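You operate a simulated robot arm through the tools that you are given. There is no shell and no other tool. Be economical: measure what you need, move in short steps, check, and stop when the job is done.

You run a simulated two-armed robot. Do the job below in one go: nothing can be reset, and whatever is moved stays where it is left.

TASK
Kit the wooden tray for the size on its label and carry it to the blue mat.
Fine: mould in the wide pocket, knurl wheel from the drawer in the narrow one; shut the drawer; carry level with both hands, the load staying upright in its pockets, set down square in the middle of the mat. Set down upright: what you pick out.

It is judged by the outcome, as a careful person would: the job done as asked, and still so three seconds after it is handed in. It fails if anything else is knocked over, pushed out of place, dropped, spilled or broken.

THE ROBOT
Two 7-joint arms with two-finger parallel grippers on one trunk, on a base that drives. Base frame: it is fixed to the floor where the robot stands at the start and does not move with it; the origin is under the middle of the robot, x ahead of it, y to its left, z up. Readings come in mm, rad, newtons and seconds.
The left shoulder is at the start at [50, 165, 1080], the right one opposite. Places, roughly: blue mat on the side bench [400, 1000, 800]; grey drawer [500, -300, 700]; narrow pocket of the wooden tray [500, 0, 800]; wide pocket of the wooden tray [500, 100, 800]. Payload 3.91 kg a hand.
Tool frame (each hand has its own): the origin (TCP) lies between the finger pads and is the grasp point; the fingertips stand 30 mm ahead of it; z points along the fingers, y is the line along which they close. The gripper opens to 110 mm. The fingers are 20 mm wide and 10 mm thick; the gripper's body (48 by 112 mm) begins 55 mm behind the TCP.
Orientation is told as [roll, pitch, yaw] about the base's x, y, z axes, in that order, counted from this pose: with the fingers straight down and closing along the base's y, the tool's x points along the base's -x, its y along +y and its z along -z.

THE INTERFACE
- The arms move only by the tool nudge_tool. It takes "left_moves", "right_moves" or both (then of equal length, played together; a hand with none holds still); each is one flat list of numbers, 7 for each row, row after row: the shift along the base's x, y, z in mm, then the turn, a rotation vector about the base's x, y, z in rad, then the gripper command, from -1 (shut) to 1 (fully open), values between in proportion. In form: [tx, ty, tz, wx, wy, wz, gripper, tx, ty, tz, wx, wy, wz, gripper, ...]. A call has 1 to 20 rows; each row is the pose to reach, as a shift and turn from the pose commanded when the call began. A row lasts 0.2 s, in which the tool goes at most 50 mm and 0.15 rad; a call with a longer step from one row to the next is refused whole, and so is a gripper value outside its range. Where a pose cannot be reached the arm comes as near as it can. A force on the tool above 40 N (or 10 N above the force at the start of the call, whichever is more), or a blocked arm, ends the call early, and 0.2 s more pass. Each finger travels about 45 mm/s and halts on what it meets, pressing with about 20 N; the grip force reading is that of the motor and also rises with nothing between the fingers. The clock runs only during rows and for 0.2 s after the last one: add rows that repeat a pose to give the fingers time. The reply holds the time, the measured pose of the TCP, the force on the tool along the base axes, the opening and the grip force, in the units named above and with some noise, with the torque about the TCP (base axes, N m) and any sound that the robot's microphone picked up, and new pictures: "views" is both (left out), scene, wrist or none (wrist: the cameras of the hands that moved).
- Cameras (640 x 400 px; columns grow to the right, rows downward): "scene" is now at [110, -40.1, 1244.2]; the picture's right is [-0.51, -0.86, 0.00], its down [-0.49, 0.29, -0.82] and it looks along [0.71, -0.42, -0.57] (base axes); focal length 214 px, centre (320, 200). "left" rides on the left gripper at [72, -17, -103] in its tool frame; the picture's right is [0.23, 0.97, 0.00], its down [-0.76, 0.18, -0.62] and it looks along [-0.61, 0.14, 0.78] (tool axes); focal length 222 px, centre (320, 200). "right" rides on the right gripper at [72, 17, -103] in its tool frame; the picture's right is [-0.23, 0.97, 0.00], its down [-0.76, -0.18, -0.62] and it looks along [-0.61, -0.14, 0.78] (tool axes); focal length 222 px, centre (320, 200). There is no depth. A picture from a camera that has moved, and an enlarged one, comes with that camera's place and axes in the base frame and with its lens. The place of the scene camera against the robot may be out by one fixed shift of up to 12 mm in any direction.
- slide_trunk(by): slides the trunk up (or, below 0, down) by that many mm; the arms and the scene camera ride with it, the base frame stays. It gives what a move gives, with no picture.
- steer(legs): drives the robot by 1 to 6 legs, each [ahead, left, turn to the left] in mm, mm and rad, along the robot's own axes; the way and the turn of a leg run together, so that a leg with both is an arc; at most 1500 mm and 3.142 rad a leg. The arms and the cameras ride along, it lands a little off, and it stops where it bumps. It gives what a move gives, and a new picture of the scene camera.
- head_to(pan, tilt): turns the head with the scene camera to pan (to the left, within 1.396 rad either way) and tilt (down, from -0.506 to 1.204), counted from straight ahead of the robot. It gives what a move gives, and a new picture of the scene camera.
- close_up(camera, box): a new picture of the part [left, top, right, bottom] of that camera's present view, enlarged. It takes no simulated time.
- job_done(): hands the job in; it is judged then, once.

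Work in short steps. Places have to be worked out from the pictures, the camera data and where the tool is seen: move nearer, look again, correct. Check each grasp and each placing, and mend what went wrong. You have 120 turns and 260 pictures in all, those below and enlarged ones among them. Open the grippers and draw the arms clear of the work before you hand the job in, unless the task says otherwise; then end with one line.

The tools are called after ">>>" as name(argument=value, ...) on one line, values as JSON. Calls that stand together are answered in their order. nudge_tool: Moves the arms, as the interface text tells. Its arguments: {"type":"object","properties":{"left_moves":{"type":"array","items":{"type":"number"}},"right_moves":{"type":"array","items":{"type":"number"}},"views":{"type":"string","enum":["both","scene","wrist","none"]}},"required":[]} The other tools are called the same way: slide_trunk (by) slides the trunk up or down; steer (legs) drives the base; head_to (pan, tilt) turns the head that bears the scene camera; close_up (camera, box) takes an enlarged picture of a part of a camera's view; job_done () hands the job in.

At the start:

```text
time_s: 0.0
left_tcp_pos: [465.2, -3.8, 1060.2]
left_tool_rot: [0.0, -0.001, 0.001]
left_contact_force: [0.2, -0.8, 0.5]
left_wrist_torque: [0.04, -0.02, 0.01]
left_gripper_width: 110.0
left_grasp_force: 0.1
right_tcp_pos: [362.6, -319.2, 1107.7]
right_tool_rot: [0.0, 0.0, 0.001]
right_contact_force: [0.4, 0.1, 0.7]
right_wrist_torque: [-0.03, -0.03, -0.02]
right_gripper_width: 110.0
right_grasp_force: 0.0
trunk travel left (down, up): [-300.0, 203.0]
robot x, y, heading: [2.3, -0.4, 0.004]
head pan, tilt: [-0.536, 0.606]
```

scene: 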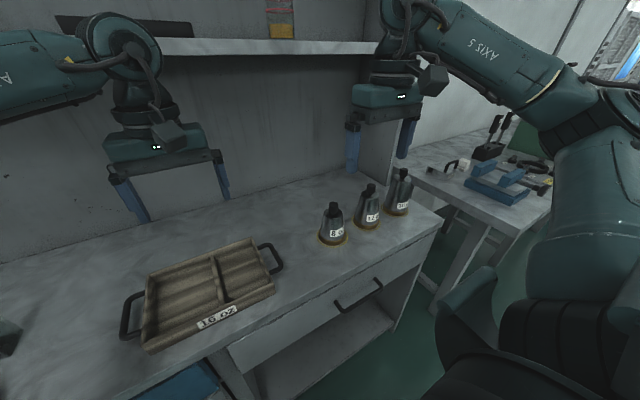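
right: 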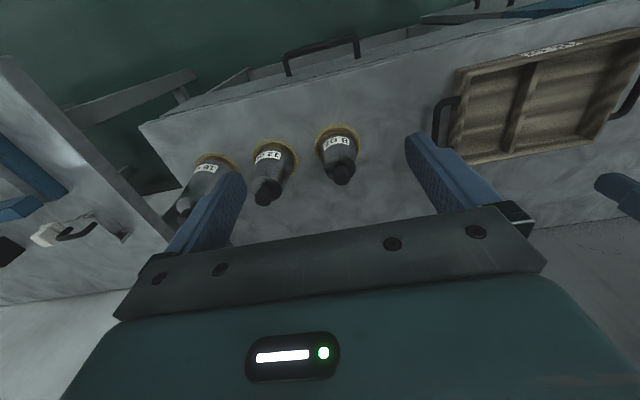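
left: 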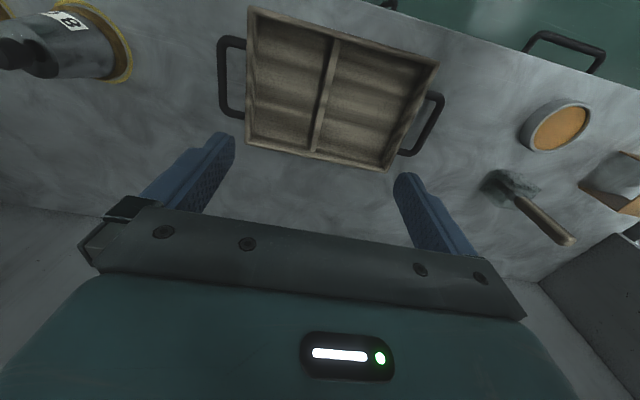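

The tray carries a label and three moulds stand to the right; I enlarge them to read the sizes.

>>> close_up(camera="scene", box=[110, 230, 290, 360])

>>> close_up(camera="scene", box=[300, 160, 440, 260])

>>> close_up(camera="right", box=[150, 100, 390, 240])

```text
3.08 times, centred on (200, 295) of scene
camera zoom: at [110.0, -40.1, 1244.2], right [-0.51, -0.86, 0.0], down [-0.49, 0.29, -0.82], along [0.71, -0.42, -0.57], focal length 660 px, centre (689, -92)
```

zoom: 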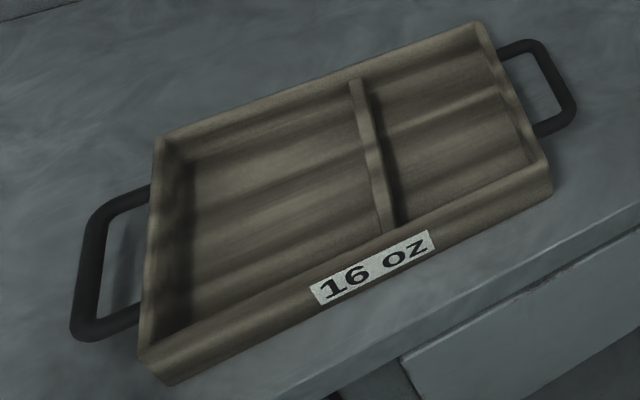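

```text
4.00 times, centred on (370, 210) of scene
camera zoom: at [110.0, -40.1, 1244.2], right [-0.51, -0.86, 0.0], down [-0.49, 0.29, -0.82], along [0.71, -0.42, -0.57], focal length 858 px, centre (120, 160)
```

zoom: 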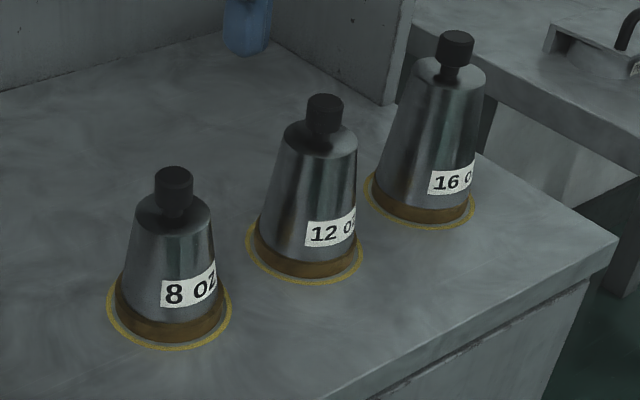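

```text
2.67 times, centred on (270, 170) of right
camera zoom: at [288.3, -302.3, 1211.0], right [0.23, 0.97, 0.0], down [0.76, -0.18, 0.62], along [0.61, -0.14, -0.78], focal length 592 px, centre (453, 280)
```

zoom: 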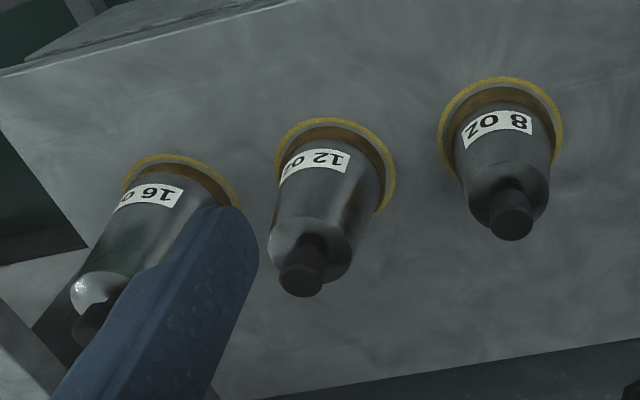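

The tray is for 16 oz, and the 16 oz mould stands farthest right. I look around: the mat on the left, then the drawer.

>>> head_to(pan=1.2, tilt=0.6)

>>> head_to(pan=0.1, tilt=0.75)

>>> head_to(pan=-0.6, tilt=0.9)

```text
time_s: 1.8
left_tcp_pos: [464.4, -4.0, 1060.4]
left_tool_rot: [-0.001, 0.002, -0.001]
left_contact_force: [-0.2, -0.3, -0.7]
left_wrist_torque: [0.01, -0.01, 0.04]
left_gripper_width: 110.0
left_grasp_force: 0.0
right_tcp_pos: [361.4, -319.5, 1109.5]
right_tool_rot: [0.001, 0.002, -0.001]
right_contact_force: [0.4, -0.2, -0.4]
right_wrist_torque: [-0.01, -0.03, -0.02]
right_gripper_width: 109.8
right_grasp_force: 0.1
trunk travel left (down, up): [-300.0, 203.0]
robot x, y, heading: [0.1, -0.9, -0.0]
head pan, tilt: [1.201, 0.6]
camera scene: at [66.2, 87.4, 1244.6], right [0.93, -0.36, 0.0], down [-0.2, -0.53, -0.83], along [0.3, 0.77, -0.56], focal length 214 px, centre (320, 200)
```

scene: 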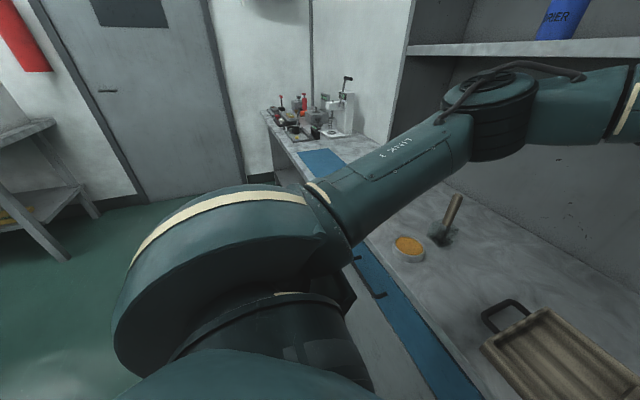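

```text
time_s: 3.1
left_tcp_pos: [465.9, -3.7, 1061.4]
left_tool_rot: [0.0, 0.001, 0.001]
left_contact_force: [0.0, -0.2, 0.3]
left_wrist_torque: [0.02, 0.02, 0.04]
left_gripper_width: 110.0
left_grasp_force: 0.1
right_tcp_pos: [361.5, -320.0, 1109.4]
right_tool_rot: [0.0, 0.0, 0.001]
right_contact_force: [-0.1, -0.6, -0.5]
right_wrist_torque: [-0.03, 0.01, 0.03]
right_gripper_width: 110.0
right_grasp_force: 0.0
trunk travel left (down, up): [-300.0, 203.0]
robot x, y, heading: [1.5, 1.4, 0.002]
head pan, tilt: [0.099, 0.75]
camera scene: at [116.7, 13.3, 1231.7], right [0.1, -0.99, 0.0], down [-0.68, -0.07, -0.73], along [0.73, 0.07, -0.68], focal length 214 px, centre (320, 200)
```

scene: 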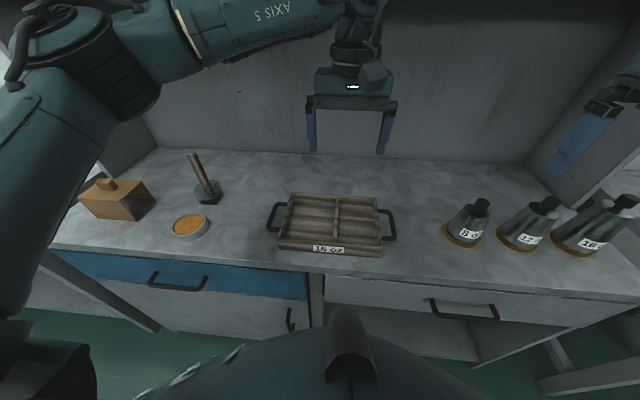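

```text
time_s: 4.2
left_tcp_pos: [464.5, -3.9, 1061.5]
left_tool_rot: [-0.001, 0.001, -0.001]
left_contact_force: [-0.2, -0.7, 0.3]
left_wrist_torque: [-0.02, -0.02, 0.0]
left_gripper_width: 110.2
left_grasp_force: 0.1
right_tcp_pos: [361.8, -319.5, 1107.5]
right_tool_rot: [-0.001, 0.0, 0.0]
right_contact_force: [-0.3, -0.1, -0.4]
right_wrist_torque: [-0.02, -0.01, 0.03]
right_gripper_width: 110.0
right_grasp_force: 0.1
trunk travel left (down, up): [-300.0, 203.0]
robot x, y, heading: [2.8, 1.2, -0.005]
head pan, tilt: [-0.6, 0.901]
camera scene: at [96.5, -37.6, 1219.8], right [-0.56, -0.83, 0.0], down [-0.65, 0.44, -0.62], along [0.51, -0.35, -0.78], focal length 214 px, centre (320, 200)
```

scene: 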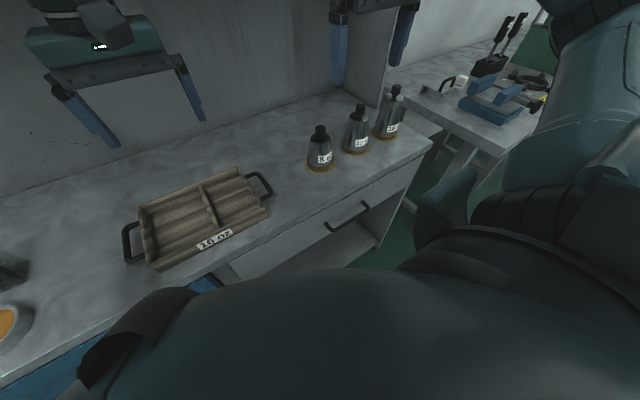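

The 16 oz mould sits near (466, -550), slightly outside the right hand's reach. I shift the base right about 250 mm and look again.

>>> steer(legs=[[0, -250, 0]])

```text
time_s: 6.0
left_tcp_pos: [465.8, -255.5, 1061.6]
left_tool_rot: [0.0, 0.001, 0.0]
left_contact_force: [0.6, 0.5, -0.6]
left_wrist_torque: [0.04, -0.02, -0.03]
left_gripper_width: 110.0
left_grasp_force: 0.1
right_tcp_pos: [360.9, -570.8, 1109.3]
right_tool_rot: [0.001, 0.0, -0.002]
right_contact_force: [-0.2, -0.3, 0.9]
right_wrist_torque: [0.02, -0.01, -0.01]
right_gripper_width: 109.7
right_grasp_force: 0.1
trunk travel left (down, up): [-300.0, 203.0]
robot x, y, heading: [0.2, -252.6, 0.005]
head pan, tilt: [-0.6, 0.901]
camera scene: at [96.3, -288.7, 1219.8], right [-0.57, -0.82, 0.0], down [-0.65, 0.44, -0.62], along [0.51, -0.35, -0.78], focal length 214 px, centre (320, 200)
```

scene: 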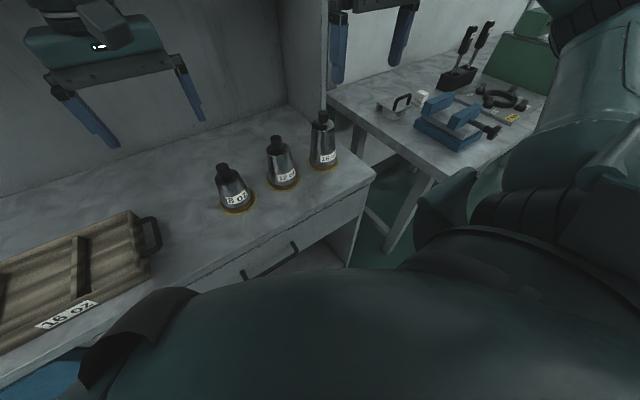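

I take a right-wrist view while bringing the hand above the mould area.

>>> nudge_tool(right_moves=[0, 0, 0, 0, 0, 0, 1], views="wrist")

>>> close_up(camera="scene", box=[200, 100, 380, 220])

```text
time_s: 6.4
left_tcp_pos: [464.6, -254.7, 1061.4]
left_tool_rot: [0.0, 0.0, 0.001]
left_contact_force: [-0.2, 0.5, -0.6]
left_wrist_torque: [0.01, 0.01, -0.03]
left_gripper_width: 109.9
left_grasp_force: 0.0
right_tcp_pos: [361.1, -571.4, 1109.2]
right_tool_rot: [-0.001, 0.0, -0.002]
right_contact_force: [-0.8, -0.2, 0.5]
right_wrist_torque: [0.03, -0.03, 0.04]
right_gripper_width: 109.9
right_grasp_force: 0.1
trunk travel left (down, up): [-300.0, 203.0]
robot x, y, heading: [2.5, -249.5, 0.001]
head pan, tilt: [-0.6, 0.901]
camera right: at [287.8, -553.2, 1211.0], right [0.23, 0.97, 0.0], down [0.76, -0.18, 0.62], along [0.61, -0.14, -0.78], focal length 222 px, centre (320, 200)
```

right: 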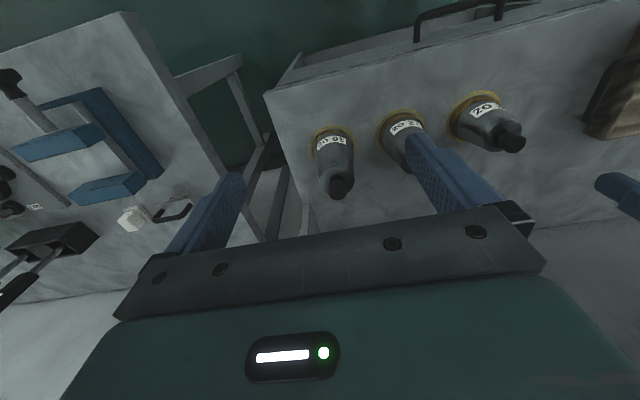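

```text
3.33 times, centred on (290, 160) of scene
camera zoom: at [96.3, -288.3, 1219.8], right [-0.57, -0.82, 0.0], down [-0.65, 0.44, -0.62], along [0.51, -0.35, -0.78], focal length 715 px, centre (420, 333)
```

zoom: 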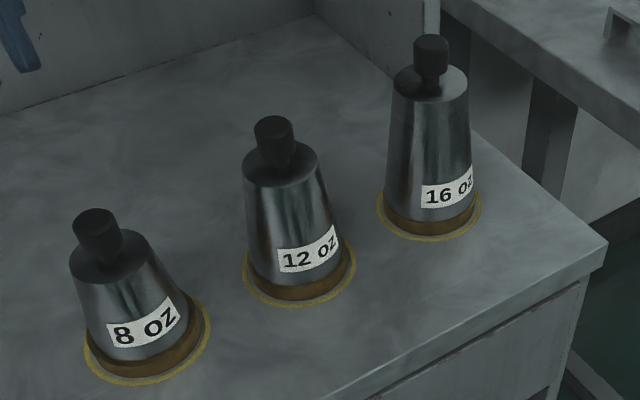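

Triangulating puts the 16 oz mould's knob top at about (494, -569, 938). I move the hand above it and check alignment.

>>> nudge_tool(right_moves=[35, 0, -25, 0, 0, 0, 1, 70, 0, -50, 0, 0, 0, 0.5, 105, 0, -75, 0, 0, 0, 0.2, 132, 0, -105, 0, 0, 0, 0, 132, 0, -105, 0, 0, 0, 0, 132, 0, -105, 0, 0, 0, 0], views="both")

```text
time_s: 7.8
left_tcp_pos: [464.6, -255.8, 1060.8]
left_tool_rot: [0.001, 0.0, 0.0]
left_contact_force: [0.4, -0.3, -0.3]
left_wrist_torque: [-0.01, 0.04, -0.02]
left_gripper_width: 110.0
left_grasp_force: 0.0
right_tcp_pos: [493.1, -571.1, 1003.6]
right_tool_rot: [0.001, 0.001, -0.002]
right_contact_force: [0.2, -0.7, 0.8]
right_wrist_torque: [-0.01, 0.0, 0.02]
right_gripper_width: 55.2
right_grasp_force: 0.1
trunk travel left (down, up): [-300.0, 203.0]
robot x, y, heading: [-1.3, -252.7, -0.001]
head pan, tilt: [-0.6, 0.901]
camera scene: at [96.3, -288.2, 1219.8], right [-0.57, -0.82, 0.0], down [-0.65, 0.44, -0.62], along [0.51, -0.35, -0.78], focal length 214 px, centre (320, 200)
camera right: at [420.6, -552.6, 1105.5], right [0.23, 0.97, 0.0], down [0.76, -0.18, 0.62], along [0.61, -0.14, -0.78], focal length 222 px, centre (320, 200)
```

scene: 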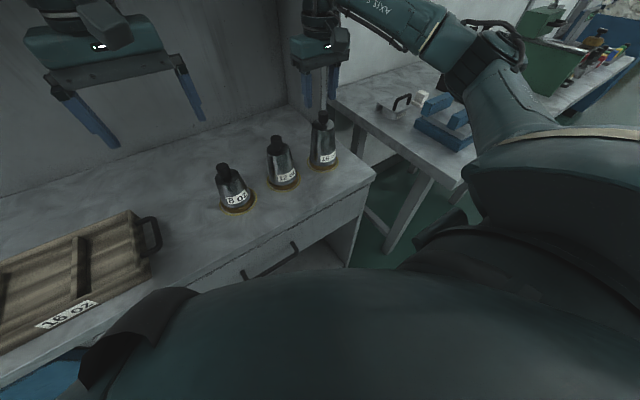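
right: 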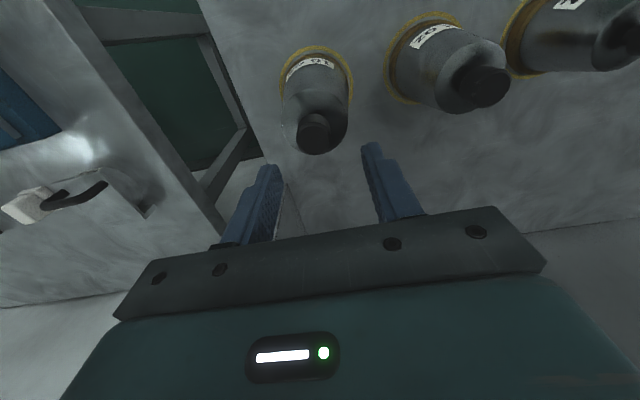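

The hand is a bit too far forward; I enlarge the wrist view for a finer estimate.

>>> close_up(camera="right", box=[220, 30, 420, 170])

>>> close_up(camera="scene", box=[270, 60, 370, 180])

```text
2.86 times, centred on (320, 100) of right
camera zoom: at [420.6, -552.6, 1105.5], right [0.23, 0.97, 0.0], down [0.76, -0.18, 0.62], along [0.61, -0.14, -0.78], focal length 635 px, centre (320, 486)
```

zoom: 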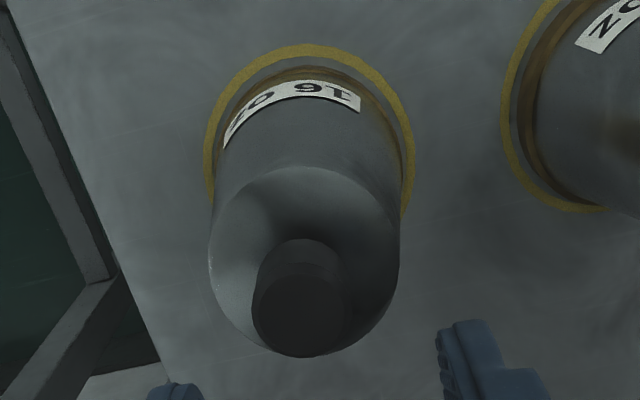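

```text
3.33 times, centred on (320, 120) of scene
camera zoom: at [96.3, -288.2, 1219.8], right [-0.57, -0.82, 0.0], down [-0.65, 0.44, -0.62], along [0.51, -0.35, -0.78], focal length 715 px, centre (320, 467)
```

zoom: 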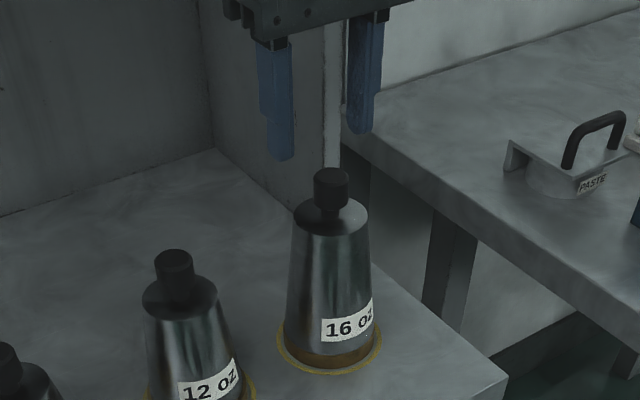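

Estimate: knob top at (481, -571, 962), the knob about 22 mm across, bench top at about z=780. I move back 12 mm, descend so the pads straddle the knob, and look.

>>> nudge_tool(right_moves=[-12, 0, 0, 0, 0, 0, 0, -12, 0, -25, 0, 0, 0, 0, -12, 0, -45, 0, 0, 0, 0], views="both")

>>> close_up(camera="scene", box=[270, 60, 370, 180])

>>> close_up(camera="right", box=[220, 60, 420, 200])

```text
time_s: 8.6
left_tcp_pos: [464.9, -255.7, 1061.8]
left_tool_rot: [0.0, 0.001, -0.001]
left_contact_force: [0.2, 0.2, -0.2]
left_wrist_torque: [-0.01, 0.05, 0.01]
left_gripper_width: 109.7
left_grasp_force: 0.0
right_tcp_pos: [481.6, -571.0, 959.1]
right_tool_rot: [0.001, 0.0, -0.001]
right_contact_force: [0.1, -0.1, 0.4]
right_wrist_torque: [0.02, -0.01, 0.02]
right_gripper_width: 55.4
right_grasp_force: 0.0
trunk travel left (down, up): [-300.0, 203.0]
robot x, y, heading: [0.1, -252.5, -0.0]
head pan, tilt: [-0.6, 0.901]
camera scene: at [96.4, -288.3, 1219.8], right [-0.57, -0.82, 0.0], down [-0.65, 0.44, -0.62], along [0.51, -0.35, -0.78], focal length 214 px, centre (320, 200)
camera right: at [408.7, -553.3, 1061.3], right [0.23, 0.97, 0.0], down [0.76, -0.18, 0.62], along [0.61, -0.14, -0.78], focal length 222 px, centre (320, 200)
```

scene: 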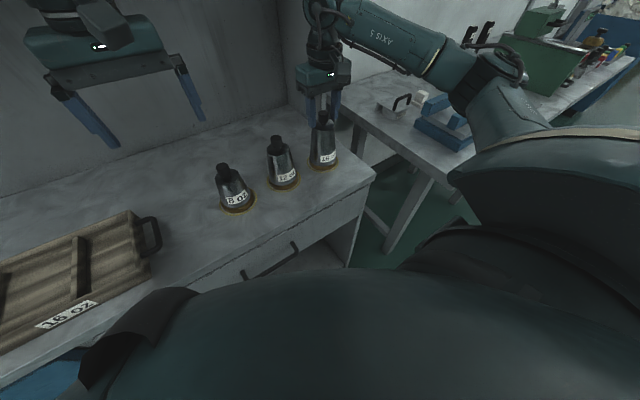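
right: 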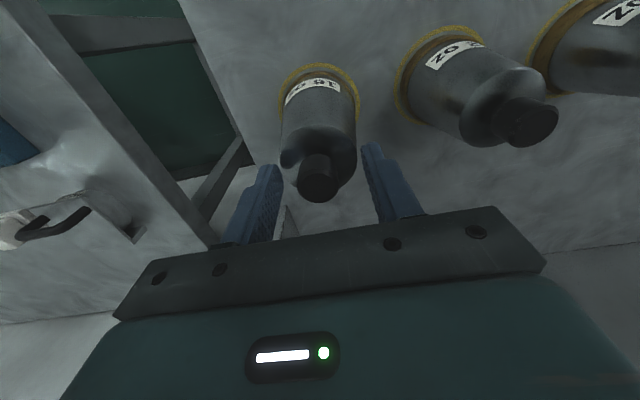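

```text
3.33 times, centred on (320, 120) of scene
camera zoom: at [96.4, -288.3, 1219.8], right [-0.57, -0.82, 0.0], down [-0.65, 0.44, -0.62], along [0.51, -0.35, -0.78], focal length 715 px, centre (320, 467)
```

zoom: 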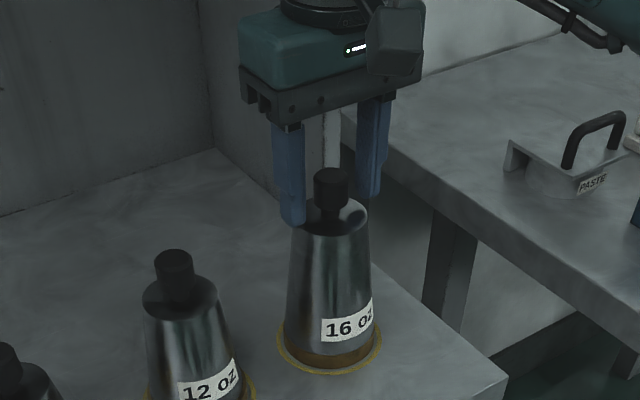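

```text
2.86 times, centred on (320, 130) of right
camera zoom: at [408.7, -553.3, 1061.3], right [0.23, 0.97, 0.0], down [0.76, -0.18, 0.62], along [0.61, -0.14, -0.78], focal length 635 px, centre (320, 400)
```

zoom: 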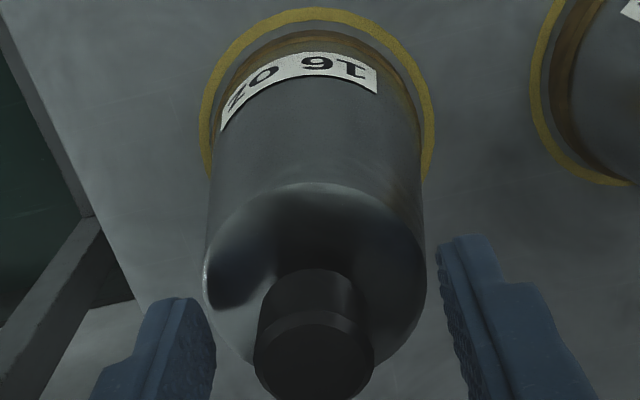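

Combining views: knob top ≈ (482, -572, 955), the fingers straddle it. I lower 8 mm so the pads cover the whole knob and close.

>>> nudge_tool(right_moves=[0, -1, -8, 0, 0, 0, 0, 0, -1, -8, 0, 0, 0, -0.3, 0, -1, -8, 0, 0, 0, -1, 0, -1, -8, 0, 0, 0, -1, 0, -1, -8, 0, 0, 0, -1, 0, -1, -8, 0, 0, 0, -1], views="wrist")

>>> close_up(camera="scene", box=[270, 60, 370, 180])

```text
time_s: 10.0
left_tcp_pos: [463.7, -254.7, 1060.0]
left_tool_rot: [0.0, 0.0, 0.0]
left_contact_force: [1.1, -0.3, -0.9]
left_wrist_torque: [0.02, -0.07, 0.0]
left_gripper_width: 110.0
left_grasp_force: 0.0
right_tcp_pos: [481.1, -571.5, 952.3]
right_tool_rot: [0.0, -0.001, -0.001]
right_contact_force: [2.2, -5.9, 9.8]
right_wrist_torque: [-0.41, -0.1, 0.01]
right_gripper_width: 25.6
right_grasp_force: 19.2
trunk travel left (down, up): [-300.0, 203.0]
robot x, y, heading: [-0.4, -250.4, 0.003]
head pan, tilt: [-0.6, 0.901]
camera right: at [407.9, -554.3, 1053.9], right [0.23, 0.97, 0.0], down [0.76, -0.18, 0.63], along [0.61, -0.14, -0.78], focal length 222 px, centre (320, 200)
```

right: 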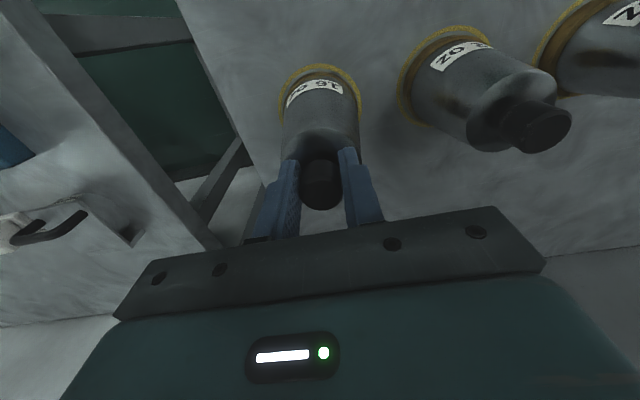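

```text
3.33 times, centred on (320, 120) of scene
camera zoom: at [95.7, -288.3, 1219.9], right [-0.57, -0.82, 0.0], down [-0.65, 0.44, -0.62], along [0.51, -0.35, -0.78], focal length 715 px, centre (320, 467)
```

zoom: 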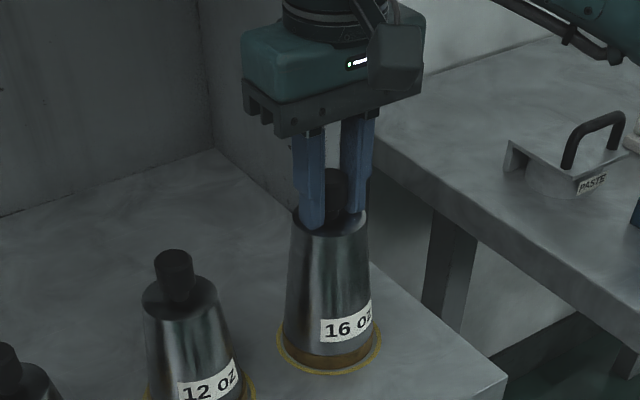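

The knob is held (25.6 mm, 19 N). I lift a little and check it comes along.

>>> nudge_tool(right_moves=[0, 0, 10, 0, 0, 0, -1, 0, 0, 30, 0, 0, 0, -1, 0, 0, 50, 0, 0, 0, -1, 0, 0, 50, 0, 0, 0, -1], views="both")

```text
time_s: 11.0
left_tcp_pos: [464.9, -255.5, 1060.6]
left_tool_rot: [0.001, -0.001, 0.001]
left_contact_force: [0.3, -0.3, 0.9]
left_wrist_torque: [0.04, 0.03, 0.02]
left_gripper_width: 110.2
left_grasp_force: 0.0
right_tcp_pos: [482.7, -572.6, 999.7]
right_tool_rot: [0.0, 0.003, -0.001]
right_contact_force: [0.8, 0.2, -6.4]
right_wrist_torque: [-0.07, 0.04, -0.02]
right_gripper_width: 25.7
right_grasp_force: 19.7
trunk travel left (down, up): [-300.0, 203.0]
robot x, y, heading: [-2.8, -245.2, -0.005]
head pan, tilt: [-0.6, 0.901]
camera scene: at [96.9, -288.6, 1219.7], right [-0.57, -0.82, 0.0], down [-0.65, 0.44, -0.62], along [0.51, -0.35, -0.78], focal length 214 px, centre (320, 200)
camera right: at [409.2, -555.0, 1102.3], right [0.23, 0.97, 0.0], down [0.76, -0.18, 0.62], along [0.61, -0.14, -0.78], focal length 222 px, centre (320, 200)
```

scene: 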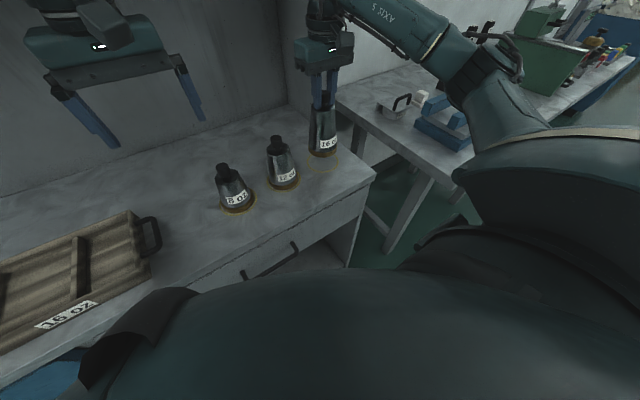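
right: 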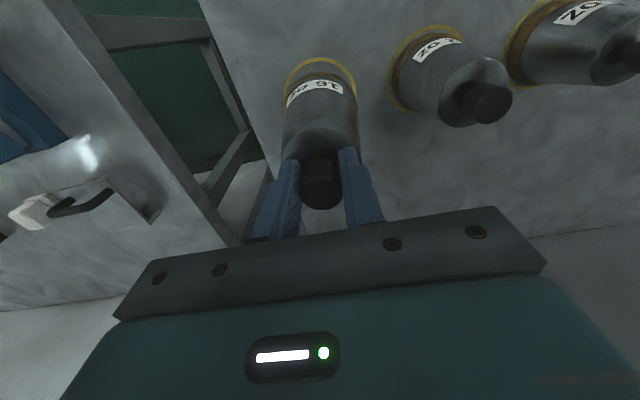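

The mould is lifted upright (about 0.65 kg). I raise it and draw it back, while moving the left hand out to the left.

>>> nudge_tool(right_moves=[-10, 0, 30, 0, 0, 0, -1, -30, 0, 60, 0, 0, 0, -1, -55, 0, 90, 0, 0, 0, -1, -80, 0, 110, 0, 0, 0, -1, -100, 0, 110, 0, 0, 0, -1, -110, 0, 110, 0, 0, 0, -1], left_moves=[-10, 35, 10, 0, 0, 0, 1, -20, 70, 20, 0, 0, 0, 1, -30, 105, 30, 0, 0, 0, 1, -40, 140, 40, 0, 0, 0, 1, -50, 180, 50, 0, 0, 0, 1, -50, 210, 50, 0, 0, 0, 1], views="none")

>>> steer(legs=[[0, 440, 0]])

>>> head_to(pan=-0.3, tilt=0.8)

```text
time_s: 12.4
left_tcp_pos: [415.2, -45.9, 1110.7]
left_tool_rot: [-0.001, 0.0, -0.001]
left_contact_force: [0.2, 0.3, 0.9]
left_wrist_torque: [-0.03, 0.0, -0.02]
left_gripper_width: 110.1
left_grasp_force: 0.1
right_tcp_pos: [370.7, -572.6, 1111.6]
right_tool_rot: [-0.001, 0.001, -0.001]
right_contact_force: [0.4, 1.5, -6.2]
right_wrist_torque: [0.08, 0.02, 0.01]
right_gripper_width: 25.8
right_grasp_force: 20.4
trunk travel left (down, up): [-300.0, 203.0]
robot x, y, heading: [0.8, -248.7, -0.003]
head pan, tilt: [-0.6, 0.901]
```

```text
time_s: 15.1
left_tcp_pos: [418.4, 395.0, 1111.8]
left_tool_rot: [0.002, 0.0, -0.002]
left_contact_force: [0.0, -0.4, -0.4]
left_wrist_torque: [-0.01, 0.0, -0.01]
left_gripper_width: 109.9
left_grasp_force: 0.0
right_tcp_pos: [371.8, -130.7, 1112.3]
right_tool_rot: [0.0, 0.0, -0.004]
right_contact_force: [0.0, -0.8, -6.6]
right_wrist_torque: [-0.11, 0.04, -0.01]
right_gripper_width: 25.8
right_grasp_force: 19.9
trunk travel left (down, up): [-300.0, 203.0]
robot x, y, heading: [3.0, 186.8, -0.009]
head pan, tilt: [-0.6, 0.901]
camera scene: at [97.5, 153.5, 1219.7], right [-0.57, -0.82, 0.0], down [-0.65, 0.44, -0.62], along [0.51, -0.35, -0.78], focal length 214 px, centre (320, 200)
```

scene: 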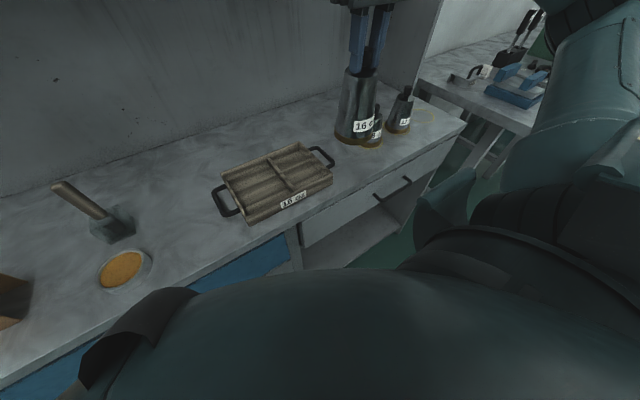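

```text
time_s: 15.9
left_tcp_pos: [417.7, 395.0, 1110.1]
left_tool_rot: [-0.001, 0.0, -0.003]
left_contact_force: [0.2, 0.9, 0.3]
left_wrist_torque: [0.03, 0.0, -0.02]
left_gripper_width: 110.1
left_grasp_force: 0.0
right_tcp_pos: [372.8, -131.1, 1110.0]
right_tool_rot: [0.0, 0.001, -0.004]
right_contact_force: [-0.2, 0.0, -6.1]
right_wrist_torque: [0.08, 0.04, -0.05]
right_gripper_width: 25.6
right_grasp_force: 20.5
trunk travel left (down, up): [-300.0, 203.0]
robot x, y, heading: [0.5, 191.1, -0.004]
head pan, tilt: [-0.3, 0.799]
camera scene: at [112.3, 171.8, 1227.6], right [-0.3, -0.95, 0.0], down [-0.68, 0.21, -0.7], along [0.66, -0.21, -0.72], focal length 214 px, centre (320, 200)
```

scene: 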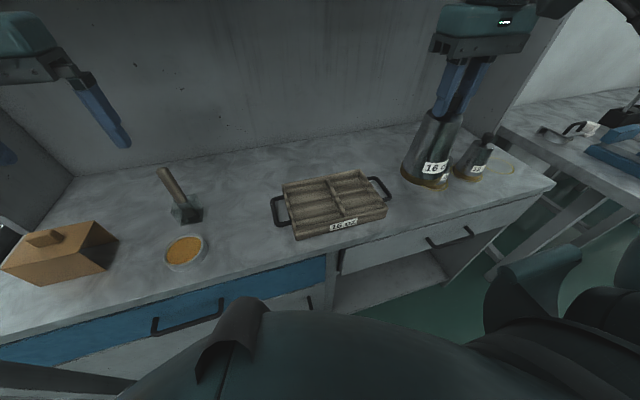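

I enlarge the tray to fix its corners, divider and handles.

>>> close_up(camera="scene", box=[260, 150, 404, 250])

>>> close_up(camera="scene", box=[390, 90, 550, 200])

```text
4.00 times, centred on (332, 200) of scene
camera zoom: at [112.3, 171.8, 1227.6], right [-0.3, -0.95, 0.0], down [-0.68, 0.21, -0.7], along [0.66, -0.21, -0.72], focal length 858 px, centre (272, 200)
```

zoom: 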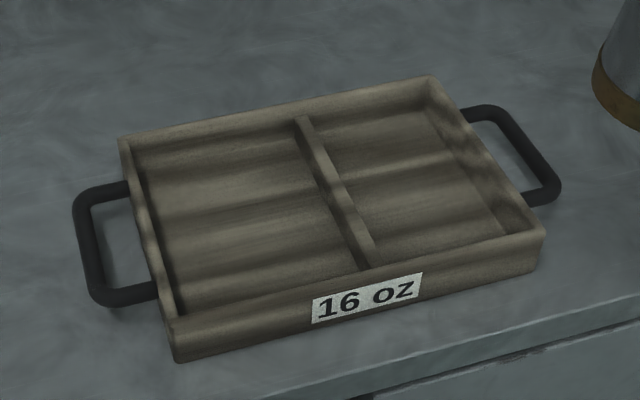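

```text
3.64 times, centred on (470, 145) of scene
camera zoom: at [112.3, 171.8, 1227.6], right [-0.3, -0.95, 0.0], down [-0.68, 0.21, -0.7], along [0.66, -0.21, -0.72], focal length 780 px, centre (-226, 400)
```

zoom: 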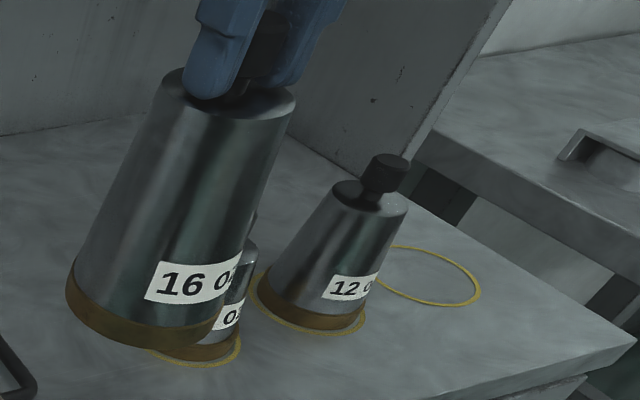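

Tray: x ≈ 400–572, y ≈ -103..140, divider at y ≈ 6, rim z ≈ 820; wide pocket centre about (487, 71). I carry the mould there at height.

>>> nudge_tool(right_moves=[20, 35, 0, 0, 0, 0, -1, 40, 70, 0, 0, 0, 0, -1, 60, 105, 0, 0, 0, 0, -1, 80, 140, -10, 0, 0, 0, -1, 100, 175, -20, 0, 0, 0, -1, 114, 202, -40, 0, 0, 0, -1, 114, 202, -60, 0, 0, 0, -1], views="both")

>>> close_up(camera="scene", box=[260, 100, 420, 250])

```text
time_s: 17.5
left_tcp_pos: [417.0, 394.4, 1111.6]
left_tool_rot: [0.0, 0.0, -0.001]
left_contact_force: [-0.4, 0.3, -0.4]
left_wrist_torque: [0.02, 0.0, -0.02]
left_gripper_width: 109.9
left_grasp_force: 0.1
right_tcp_pos: [486.3, 71.1, 1050.5]
right_tool_rot: [0.0, 0.004, -0.003]
right_contact_force: [-0.2, -0.1, -6.7]
right_wrist_torque: [-0.08, 0.01, -0.06]
right_gripper_width: 25.8
right_grasp_force: 20.4
trunk travel left (down, up): [-300.0, 203.0]
robot x, y, heading: [2.2, 190.1, -0.001]
head pan, tilt: [-0.3, 0.799]
camera scene: at [112.5, 171.8, 1227.6], right [-0.3, -0.95, 0.0], down [-0.68, 0.21, -0.7], along [0.66, -0.21, -0.72], focal length 214 px, centre (320, 200)
camera right: at [413.1, 88.9, 1153.1], right [0.23, 0.97, 0.0], down [0.76, -0.18, 0.62], along [0.61, -0.14, -0.78], focal length 222 px, centre (320, 200)
```

scene: 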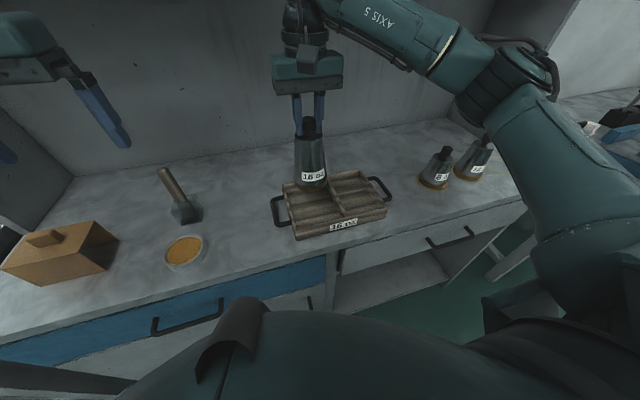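
right: 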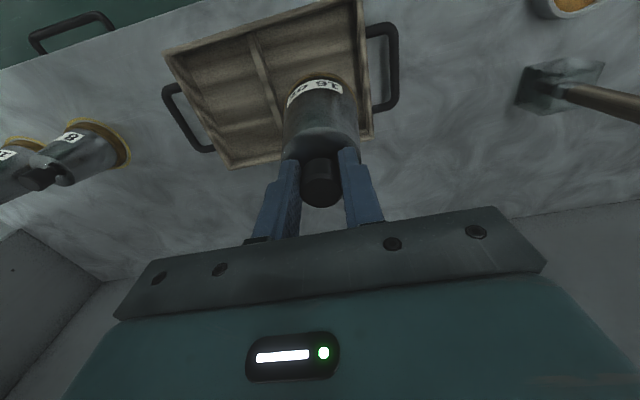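

```text
2.67 times, centred on (340, 175) of scene
camera zoom: at [112.5, 171.8, 1227.6], right [-0.3, -0.95, 0.0], down [-0.68, 0.21, -0.7], along [0.66, -0.21, -0.72], focal length 572 px, centre (267, 267)
```

zoom: 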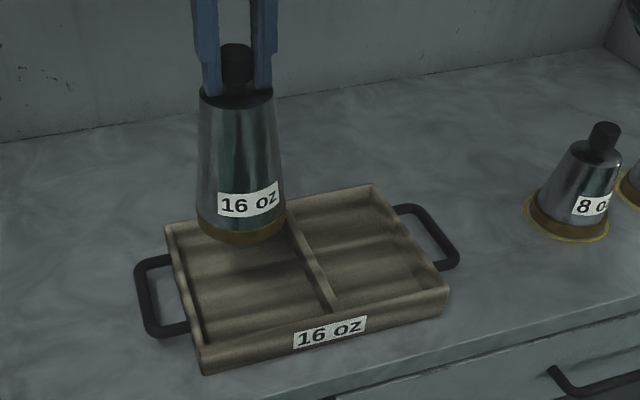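

Wide pocket centre refined to about (484, 70); the hand is at (486, 71). I lower to just above the rim and check.

>>> nudge_tool(right_moves=[-1, -1, -25, 0, 0, 0, -1, -1, -1, -45, 0, 0, 0, -1, -1, -1, -55, 0, 0, 0, -1], views="wrist")

>>> close_up(camera="scene", box=[260, 120, 404, 250])

```text
time_s: 18.3
left_tcp_pos: [417.2, 395.7, 1111.1]
left_tool_rot: [0.002, 0.0, -0.003]
left_contact_force: [0.1, 0.0, -0.1]
left_wrist_torque: [-0.03, -0.01, -0.01]
left_gripper_width: 109.8
left_grasp_force: 0.0
right_tcp_pos: [485.8, 70.1, 996.1]
right_tool_rot: [0.0, 0.0, -0.003]
right_contact_force: [1.2, -0.8, -5.9]
right_wrist_torque: [-0.11, 0.01, -0.02]
right_gripper_width: 25.5
right_grasp_force: 20.3
trunk travel left (down, up): [-300.0, 203.0]
robot x, y, heading: [0.1, 190.9, -0.002]
head pan, tilt: [-0.3, 0.799]
camera right: at [412.0, 87.9, 1097.8], right [0.23, 0.97, 0.0], down [0.76, -0.18, 0.62], along [0.61, -0.14, -0.78], focal length 222 px, centre (320, 200)
```

right: 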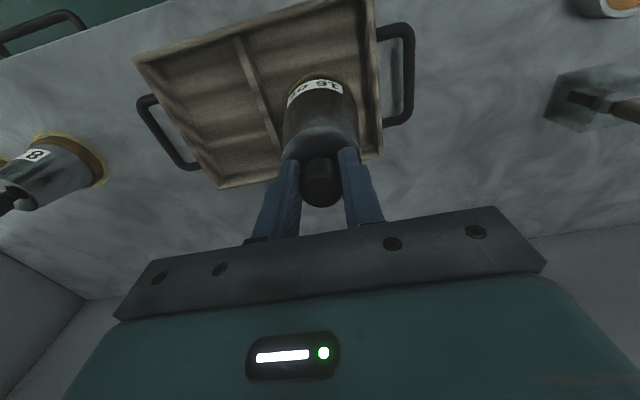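

```text
3.08 times, centred on (332, 185) of scene
camera zoom: at [112.5, 172.1, 1227.6], right [-0.3, -0.95, 0.0], down [-0.68, 0.21, -0.7], along [0.67, -0.21, -0.72], focal length 660 px, centre (283, 246)
```

zoom: 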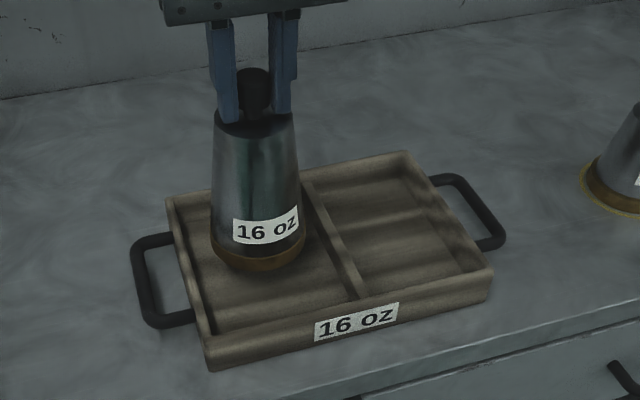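

Lined up within the pocket. I lower slowly to near the floor.

>>> nudge_tool(right_moves=[0, 0, -10, 0, 0, 0, -1, 0, 0, -20, 0, 0, 0, -1, 0, 0, -27, 0, 0, 0, -1, 0, 0, -31, 0, 0, 0, -1], views="wrist")

>>> close_up(camera="scene", box=[260, 120, 404, 250])

```text
time_s: 19.3
left_tcp_pos: [417.0, 395.5, 1110.3]
left_tool_rot: [0.0, 0.0, -0.001]
left_contact_force: [0.0, 0.0, 0.8]
left_wrist_torque: [-0.01, 0.01, 0.01]
left_gripper_width: 110.1
left_grasp_force: 0.0
right_tcp_pos: [485.6, 69.7, 965.0]
right_tool_rot: [0.001, 0.0, -0.003]
right_contact_force: [-0.1, -0.1, -7.5]
right_wrist_torque: [-0.07, -0.01, -0.03]
right_gripper_width: 25.6
right_grasp_force: 20.0
trunk travel left (down, up): [-300.0, 203.0]
robot x, y, heading: [0.1, 190.3, -0.007]
head pan, tilt: [-0.3, 0.799]
camera right: at [411.9, 87.8, 1066.8], right [0.23, 0.97, 0.0], down [0.76, -0.18, 0.62], along [0.61, -0.14, -0.78], focal length 222 px, centre (320, 200)
```

right: 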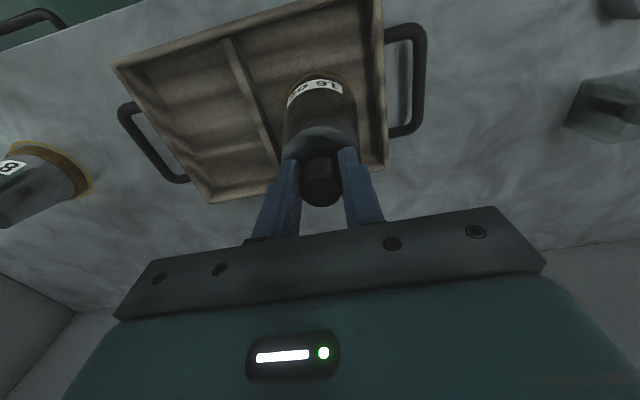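

```text
3.08 times, centred on (332, 185) of scene
camera zoom: at [112.5, 172.1, 1227.6], right [-0.3, -0.95, 0.0], down [-0.68, 0.21, -0.7], along [0.67, -0.21, -0.72], focal length 660 px, centre (283, 246)
```

zoom: 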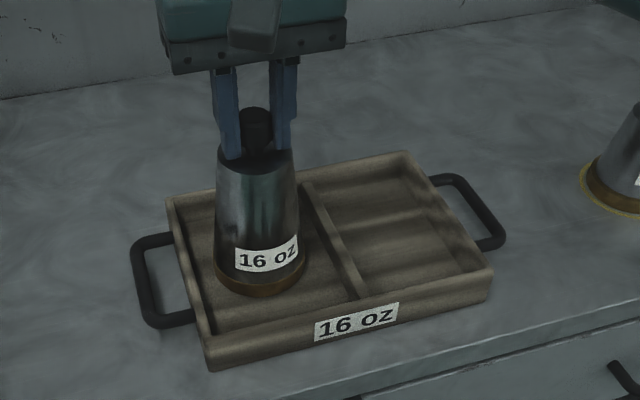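

Still hanging free; I lower in 1–2 mm steps until the weight comes off.

>>> nudge_tool(right_moves=[0, 0, -2, 0, 0, 0, -1, 0, 0, -4, 0, 0, 0, -1], views="none")

>>> nudge_tool(right_moves=[0, 0, -1, 0, 0, 0, -1, 0, 0, -2, 0, 0, 0, -1, 0, 0, -2, 0, 0, 0, -1], views="none")

```text
time_s: 19.9
left_tcp_pos: [416.2, 396.2, 1111.7]
left_tool_rot: [-0.001, 0.0, -0.002]
left_contact_force: [0.3, 1.1, 0.5]
left_wrist_torque: [-0.01, -0.02, 0.01]
left_gripper_width: 110.1
left_grasp_force: 0.0
right_tcp_pos: [483.9, 70.7, 964.1]
right_tool_rot: [0.002, -0.004, -0.004]
right_contact_force: [0.0, -1.0, 8.3]
right_wrist_torque: [-0.36, 0.43, -0.04]
right_gripper_width: 25.7
right_grasp_force: 20.3
trunk travel left (down, up): [-300.0, 203.0]
robot x, y, heading: [0.5, 193.1, 0.001]
head pan, tilt: [-0.3, 0.799]
```

```text
time_s: 20.7
left_tcp_pos: [416.8, 396.3, 1111.8]
left_tool_rot: [0.0, -0.001, -0.001]
left_contact_force: [-0.1, -0.1, -1.4]
left_wrist_torque: [0.0, -0.02, 0.01]
left_gripper_width: 110.3
left_grasp_force: 0.0
right_tcp_pos: [484.4, 69.2, 959.7]
right_tool_rot: [-0.001, -0.003, -0.005]
right_contact_force: [1.9, -1.4, 15.4]
right_wrist_torque: [-0.33, -0.19, -0.03]
right_gripper_width: 25.8
right_grasp_force: 20.3
trunk travel left (down, up): [-300.0, 203.0]
robot x, y, heading: [-3.0, 191.8, -0.005]
head pan, tilt: [-0.3, 0.799]
```

The mould rests on the floor (pressing 15 N). I open and rise straight up.

>>> nudge_tool(right_moves=[0, 0, 1, 0, 0, 0, -0.7, 0, 0, 1, 0, 0, 0, -0.3, 0, 0, 1, 0, 0, 0, 0, 0, 0, 1, 0, 0, 0, 0, 0, 0, 20, 0, 0, 0, 0, 0, 0, 50, 0, 0, 0, 0, 0, 0, 90, 0, 0, 0, 0], views="both")

>>> close_up(camera="scene", box=[260, 120, 404, 250])

```text
time_s: 22.3
left_tcp_pos: [417.2, 395.8, 1111.1]
left_tool_rot: [0.001, 0.001, -0.002]
left_contact_force: [0.1, 0.3, 0.0]
left_wrist_torque: [-0.04, -0.02, -0.01]
left_gripper_width: 110.0
left_grasp_force: 0.0
right_tcp_pos: [484.3, 69.6, 1048.2]
right_tool_rot: [0.0, 0.001, -0.001]
right_contact_force: [0.6, -1.0, -0.9]
right_wrist_torque: [-0.01, 0.0, -0.01]
right_gripper_width: 54.8
right_grasp_force: 0.1
trunk travel left (down, up): [-300.0, 203.0]
robot x, y, heading: [4.1, 190.6, -0.001]
head pan, tilt: [-0.3, 0.799]
camera scene: at [111.7, 172.4, 1227.7], right [-0.3, -0.95, 0.0], down [-0.68, 0.21, -0.7], along [0.67, -0.21, -0.72], focal length 214 px, centre (320, 200)
camera right: at [411.0, 87.3, 1151.0], right [0.23, 0.97, 0.0], down [0.76, -0.18, 0.62], along [0.61, -0.14, -0.78], focal length 222 px, centre (320, 200)
```

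scene: 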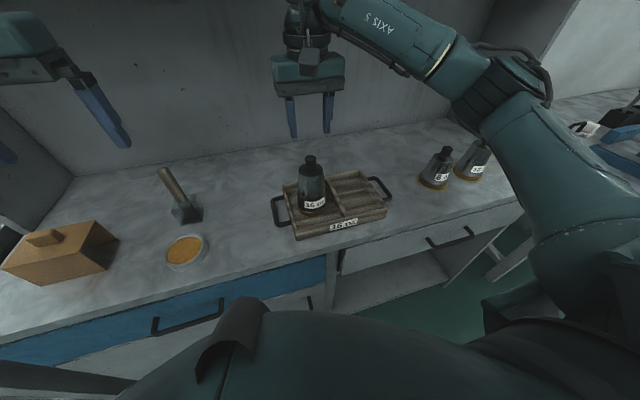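
right: 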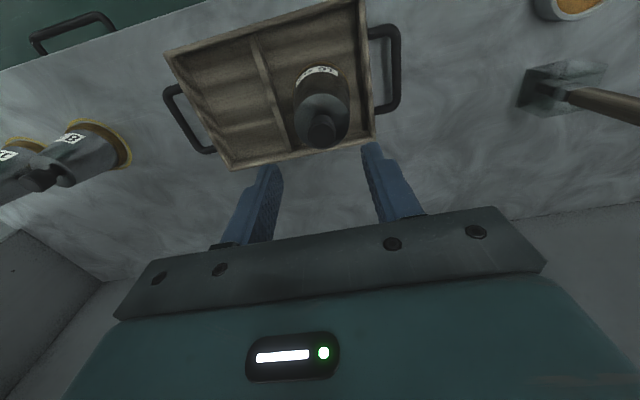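

```text
3.08 times, centred on (332, 185) of scene
camera zoom: at [111.7, 172.4, 1227.7], right [-0.3, -0.95, 0.0], down [-0.68, 0.21, -0.7], along [0.67, -0.21, -0.72], focal length 660 px, centre (283, 246)
```

zoom: 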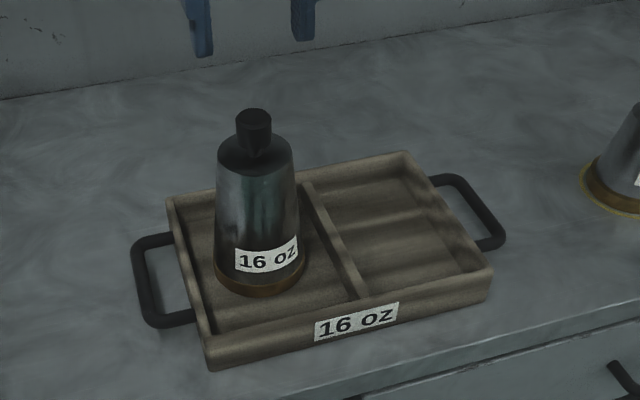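

The mould stands well in the wide pocket. Now the drawer: its handle is roughly at (335, -306, 690), so I back off and shift right, giving the drawer room to open.

>>> steer(legs=[[-250, 0, 0], [0, -320, 0]])

>>> nudge_tool(right_moves=[0, 0, 0, 0, 0, 0, 0], views="wrist")

```text
time_s: 25.8
left_tcp_pos: [167.9, 80.1, 1111.4]
left_tool_rot: [-0.001, 0.001, 0.0]
left_contact_force: [-0.3, -0.8, 0.2]
left_wrist_torque: [0.05, -0.01, 0.04]
left_gripper_width: 109.8
left_grasp_force: 0.0
right_tcp_pos: [234.5, -246.4, 1049.1]
right_tool_rot: [-0.001, 0.001, -0.003]
right_contact_force: [0.5, -1.1, -0.8]
right_wrist_torque: [-0.01, -0.02, -0.01]
right_gripper_width: 55.1
right_grasp_force: 0.1
trunk travel left (down, up): [-300.0, 203.0]
robot x, y, heading: [-244.6, -120.6, -0.002]
head pan, tilt: [-0.3, 0.799]
camera scene: at [-137.4, -144.1, 1227.7], right [-0.3, -0.95, 0.0], down [-0.68, 0.21, -0.7], along [0.67, -0.21, -0.72], focal length 214 px, centre (320, 200)
```

scene: 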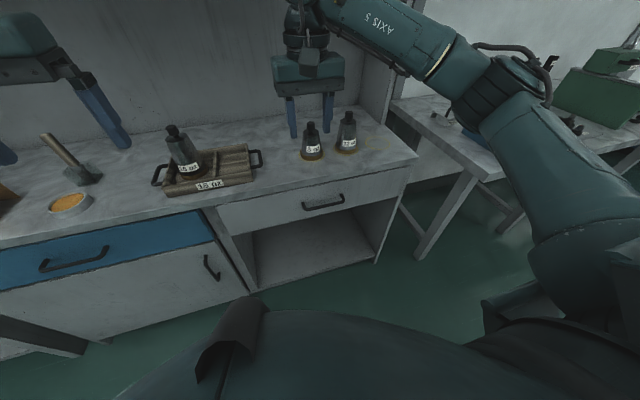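

```text
time_s: 26.2
left_tcp_pos: [168.3, 79.9, 1110.8]
left_tool_rot: [-0.001, 0.001, 0.0]
left_contact_force: [0.9, -0.3, -0.4]
left_wrist_torque: [-0.01, -0.01, -0.01]
left_gripper_width: 110.0
left_grasp_force: 0.0
right_tcp_pos: [235.0, -246.2, 1048.2]
right_tool_rot: [0.0, 0.0, -0.001]
right_contact_force: [0.1, -0.3, 0.6]
right_wrist_torque: [-0.03, 0.01, 0.01]
right_gripper_width: 54.9
right_grasp_force: 0.0
trunk travel left (down, up): [-300.0, 203.0]
robot x, y, heading: [-252.0, -125.3, 0.001]
head pan, tilt: [-0.3, 0.799]
camera right: at [162.0, -228.4, 1150.8], right [0.23, 0.97, 0.0], down [0.76, -0.18, 0.62], along [0.61, -0.14, -0.78], focal length 222 px, centre (320, 200)
```

right: 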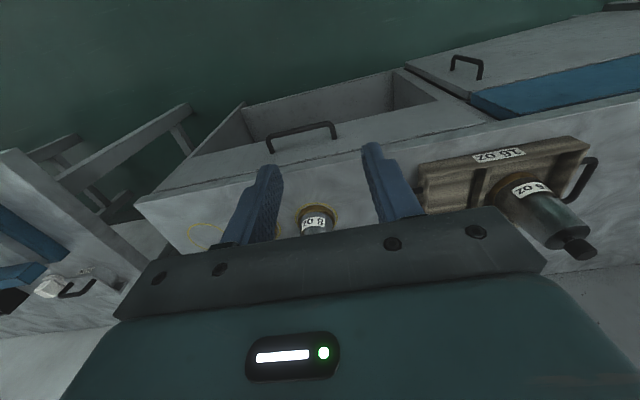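

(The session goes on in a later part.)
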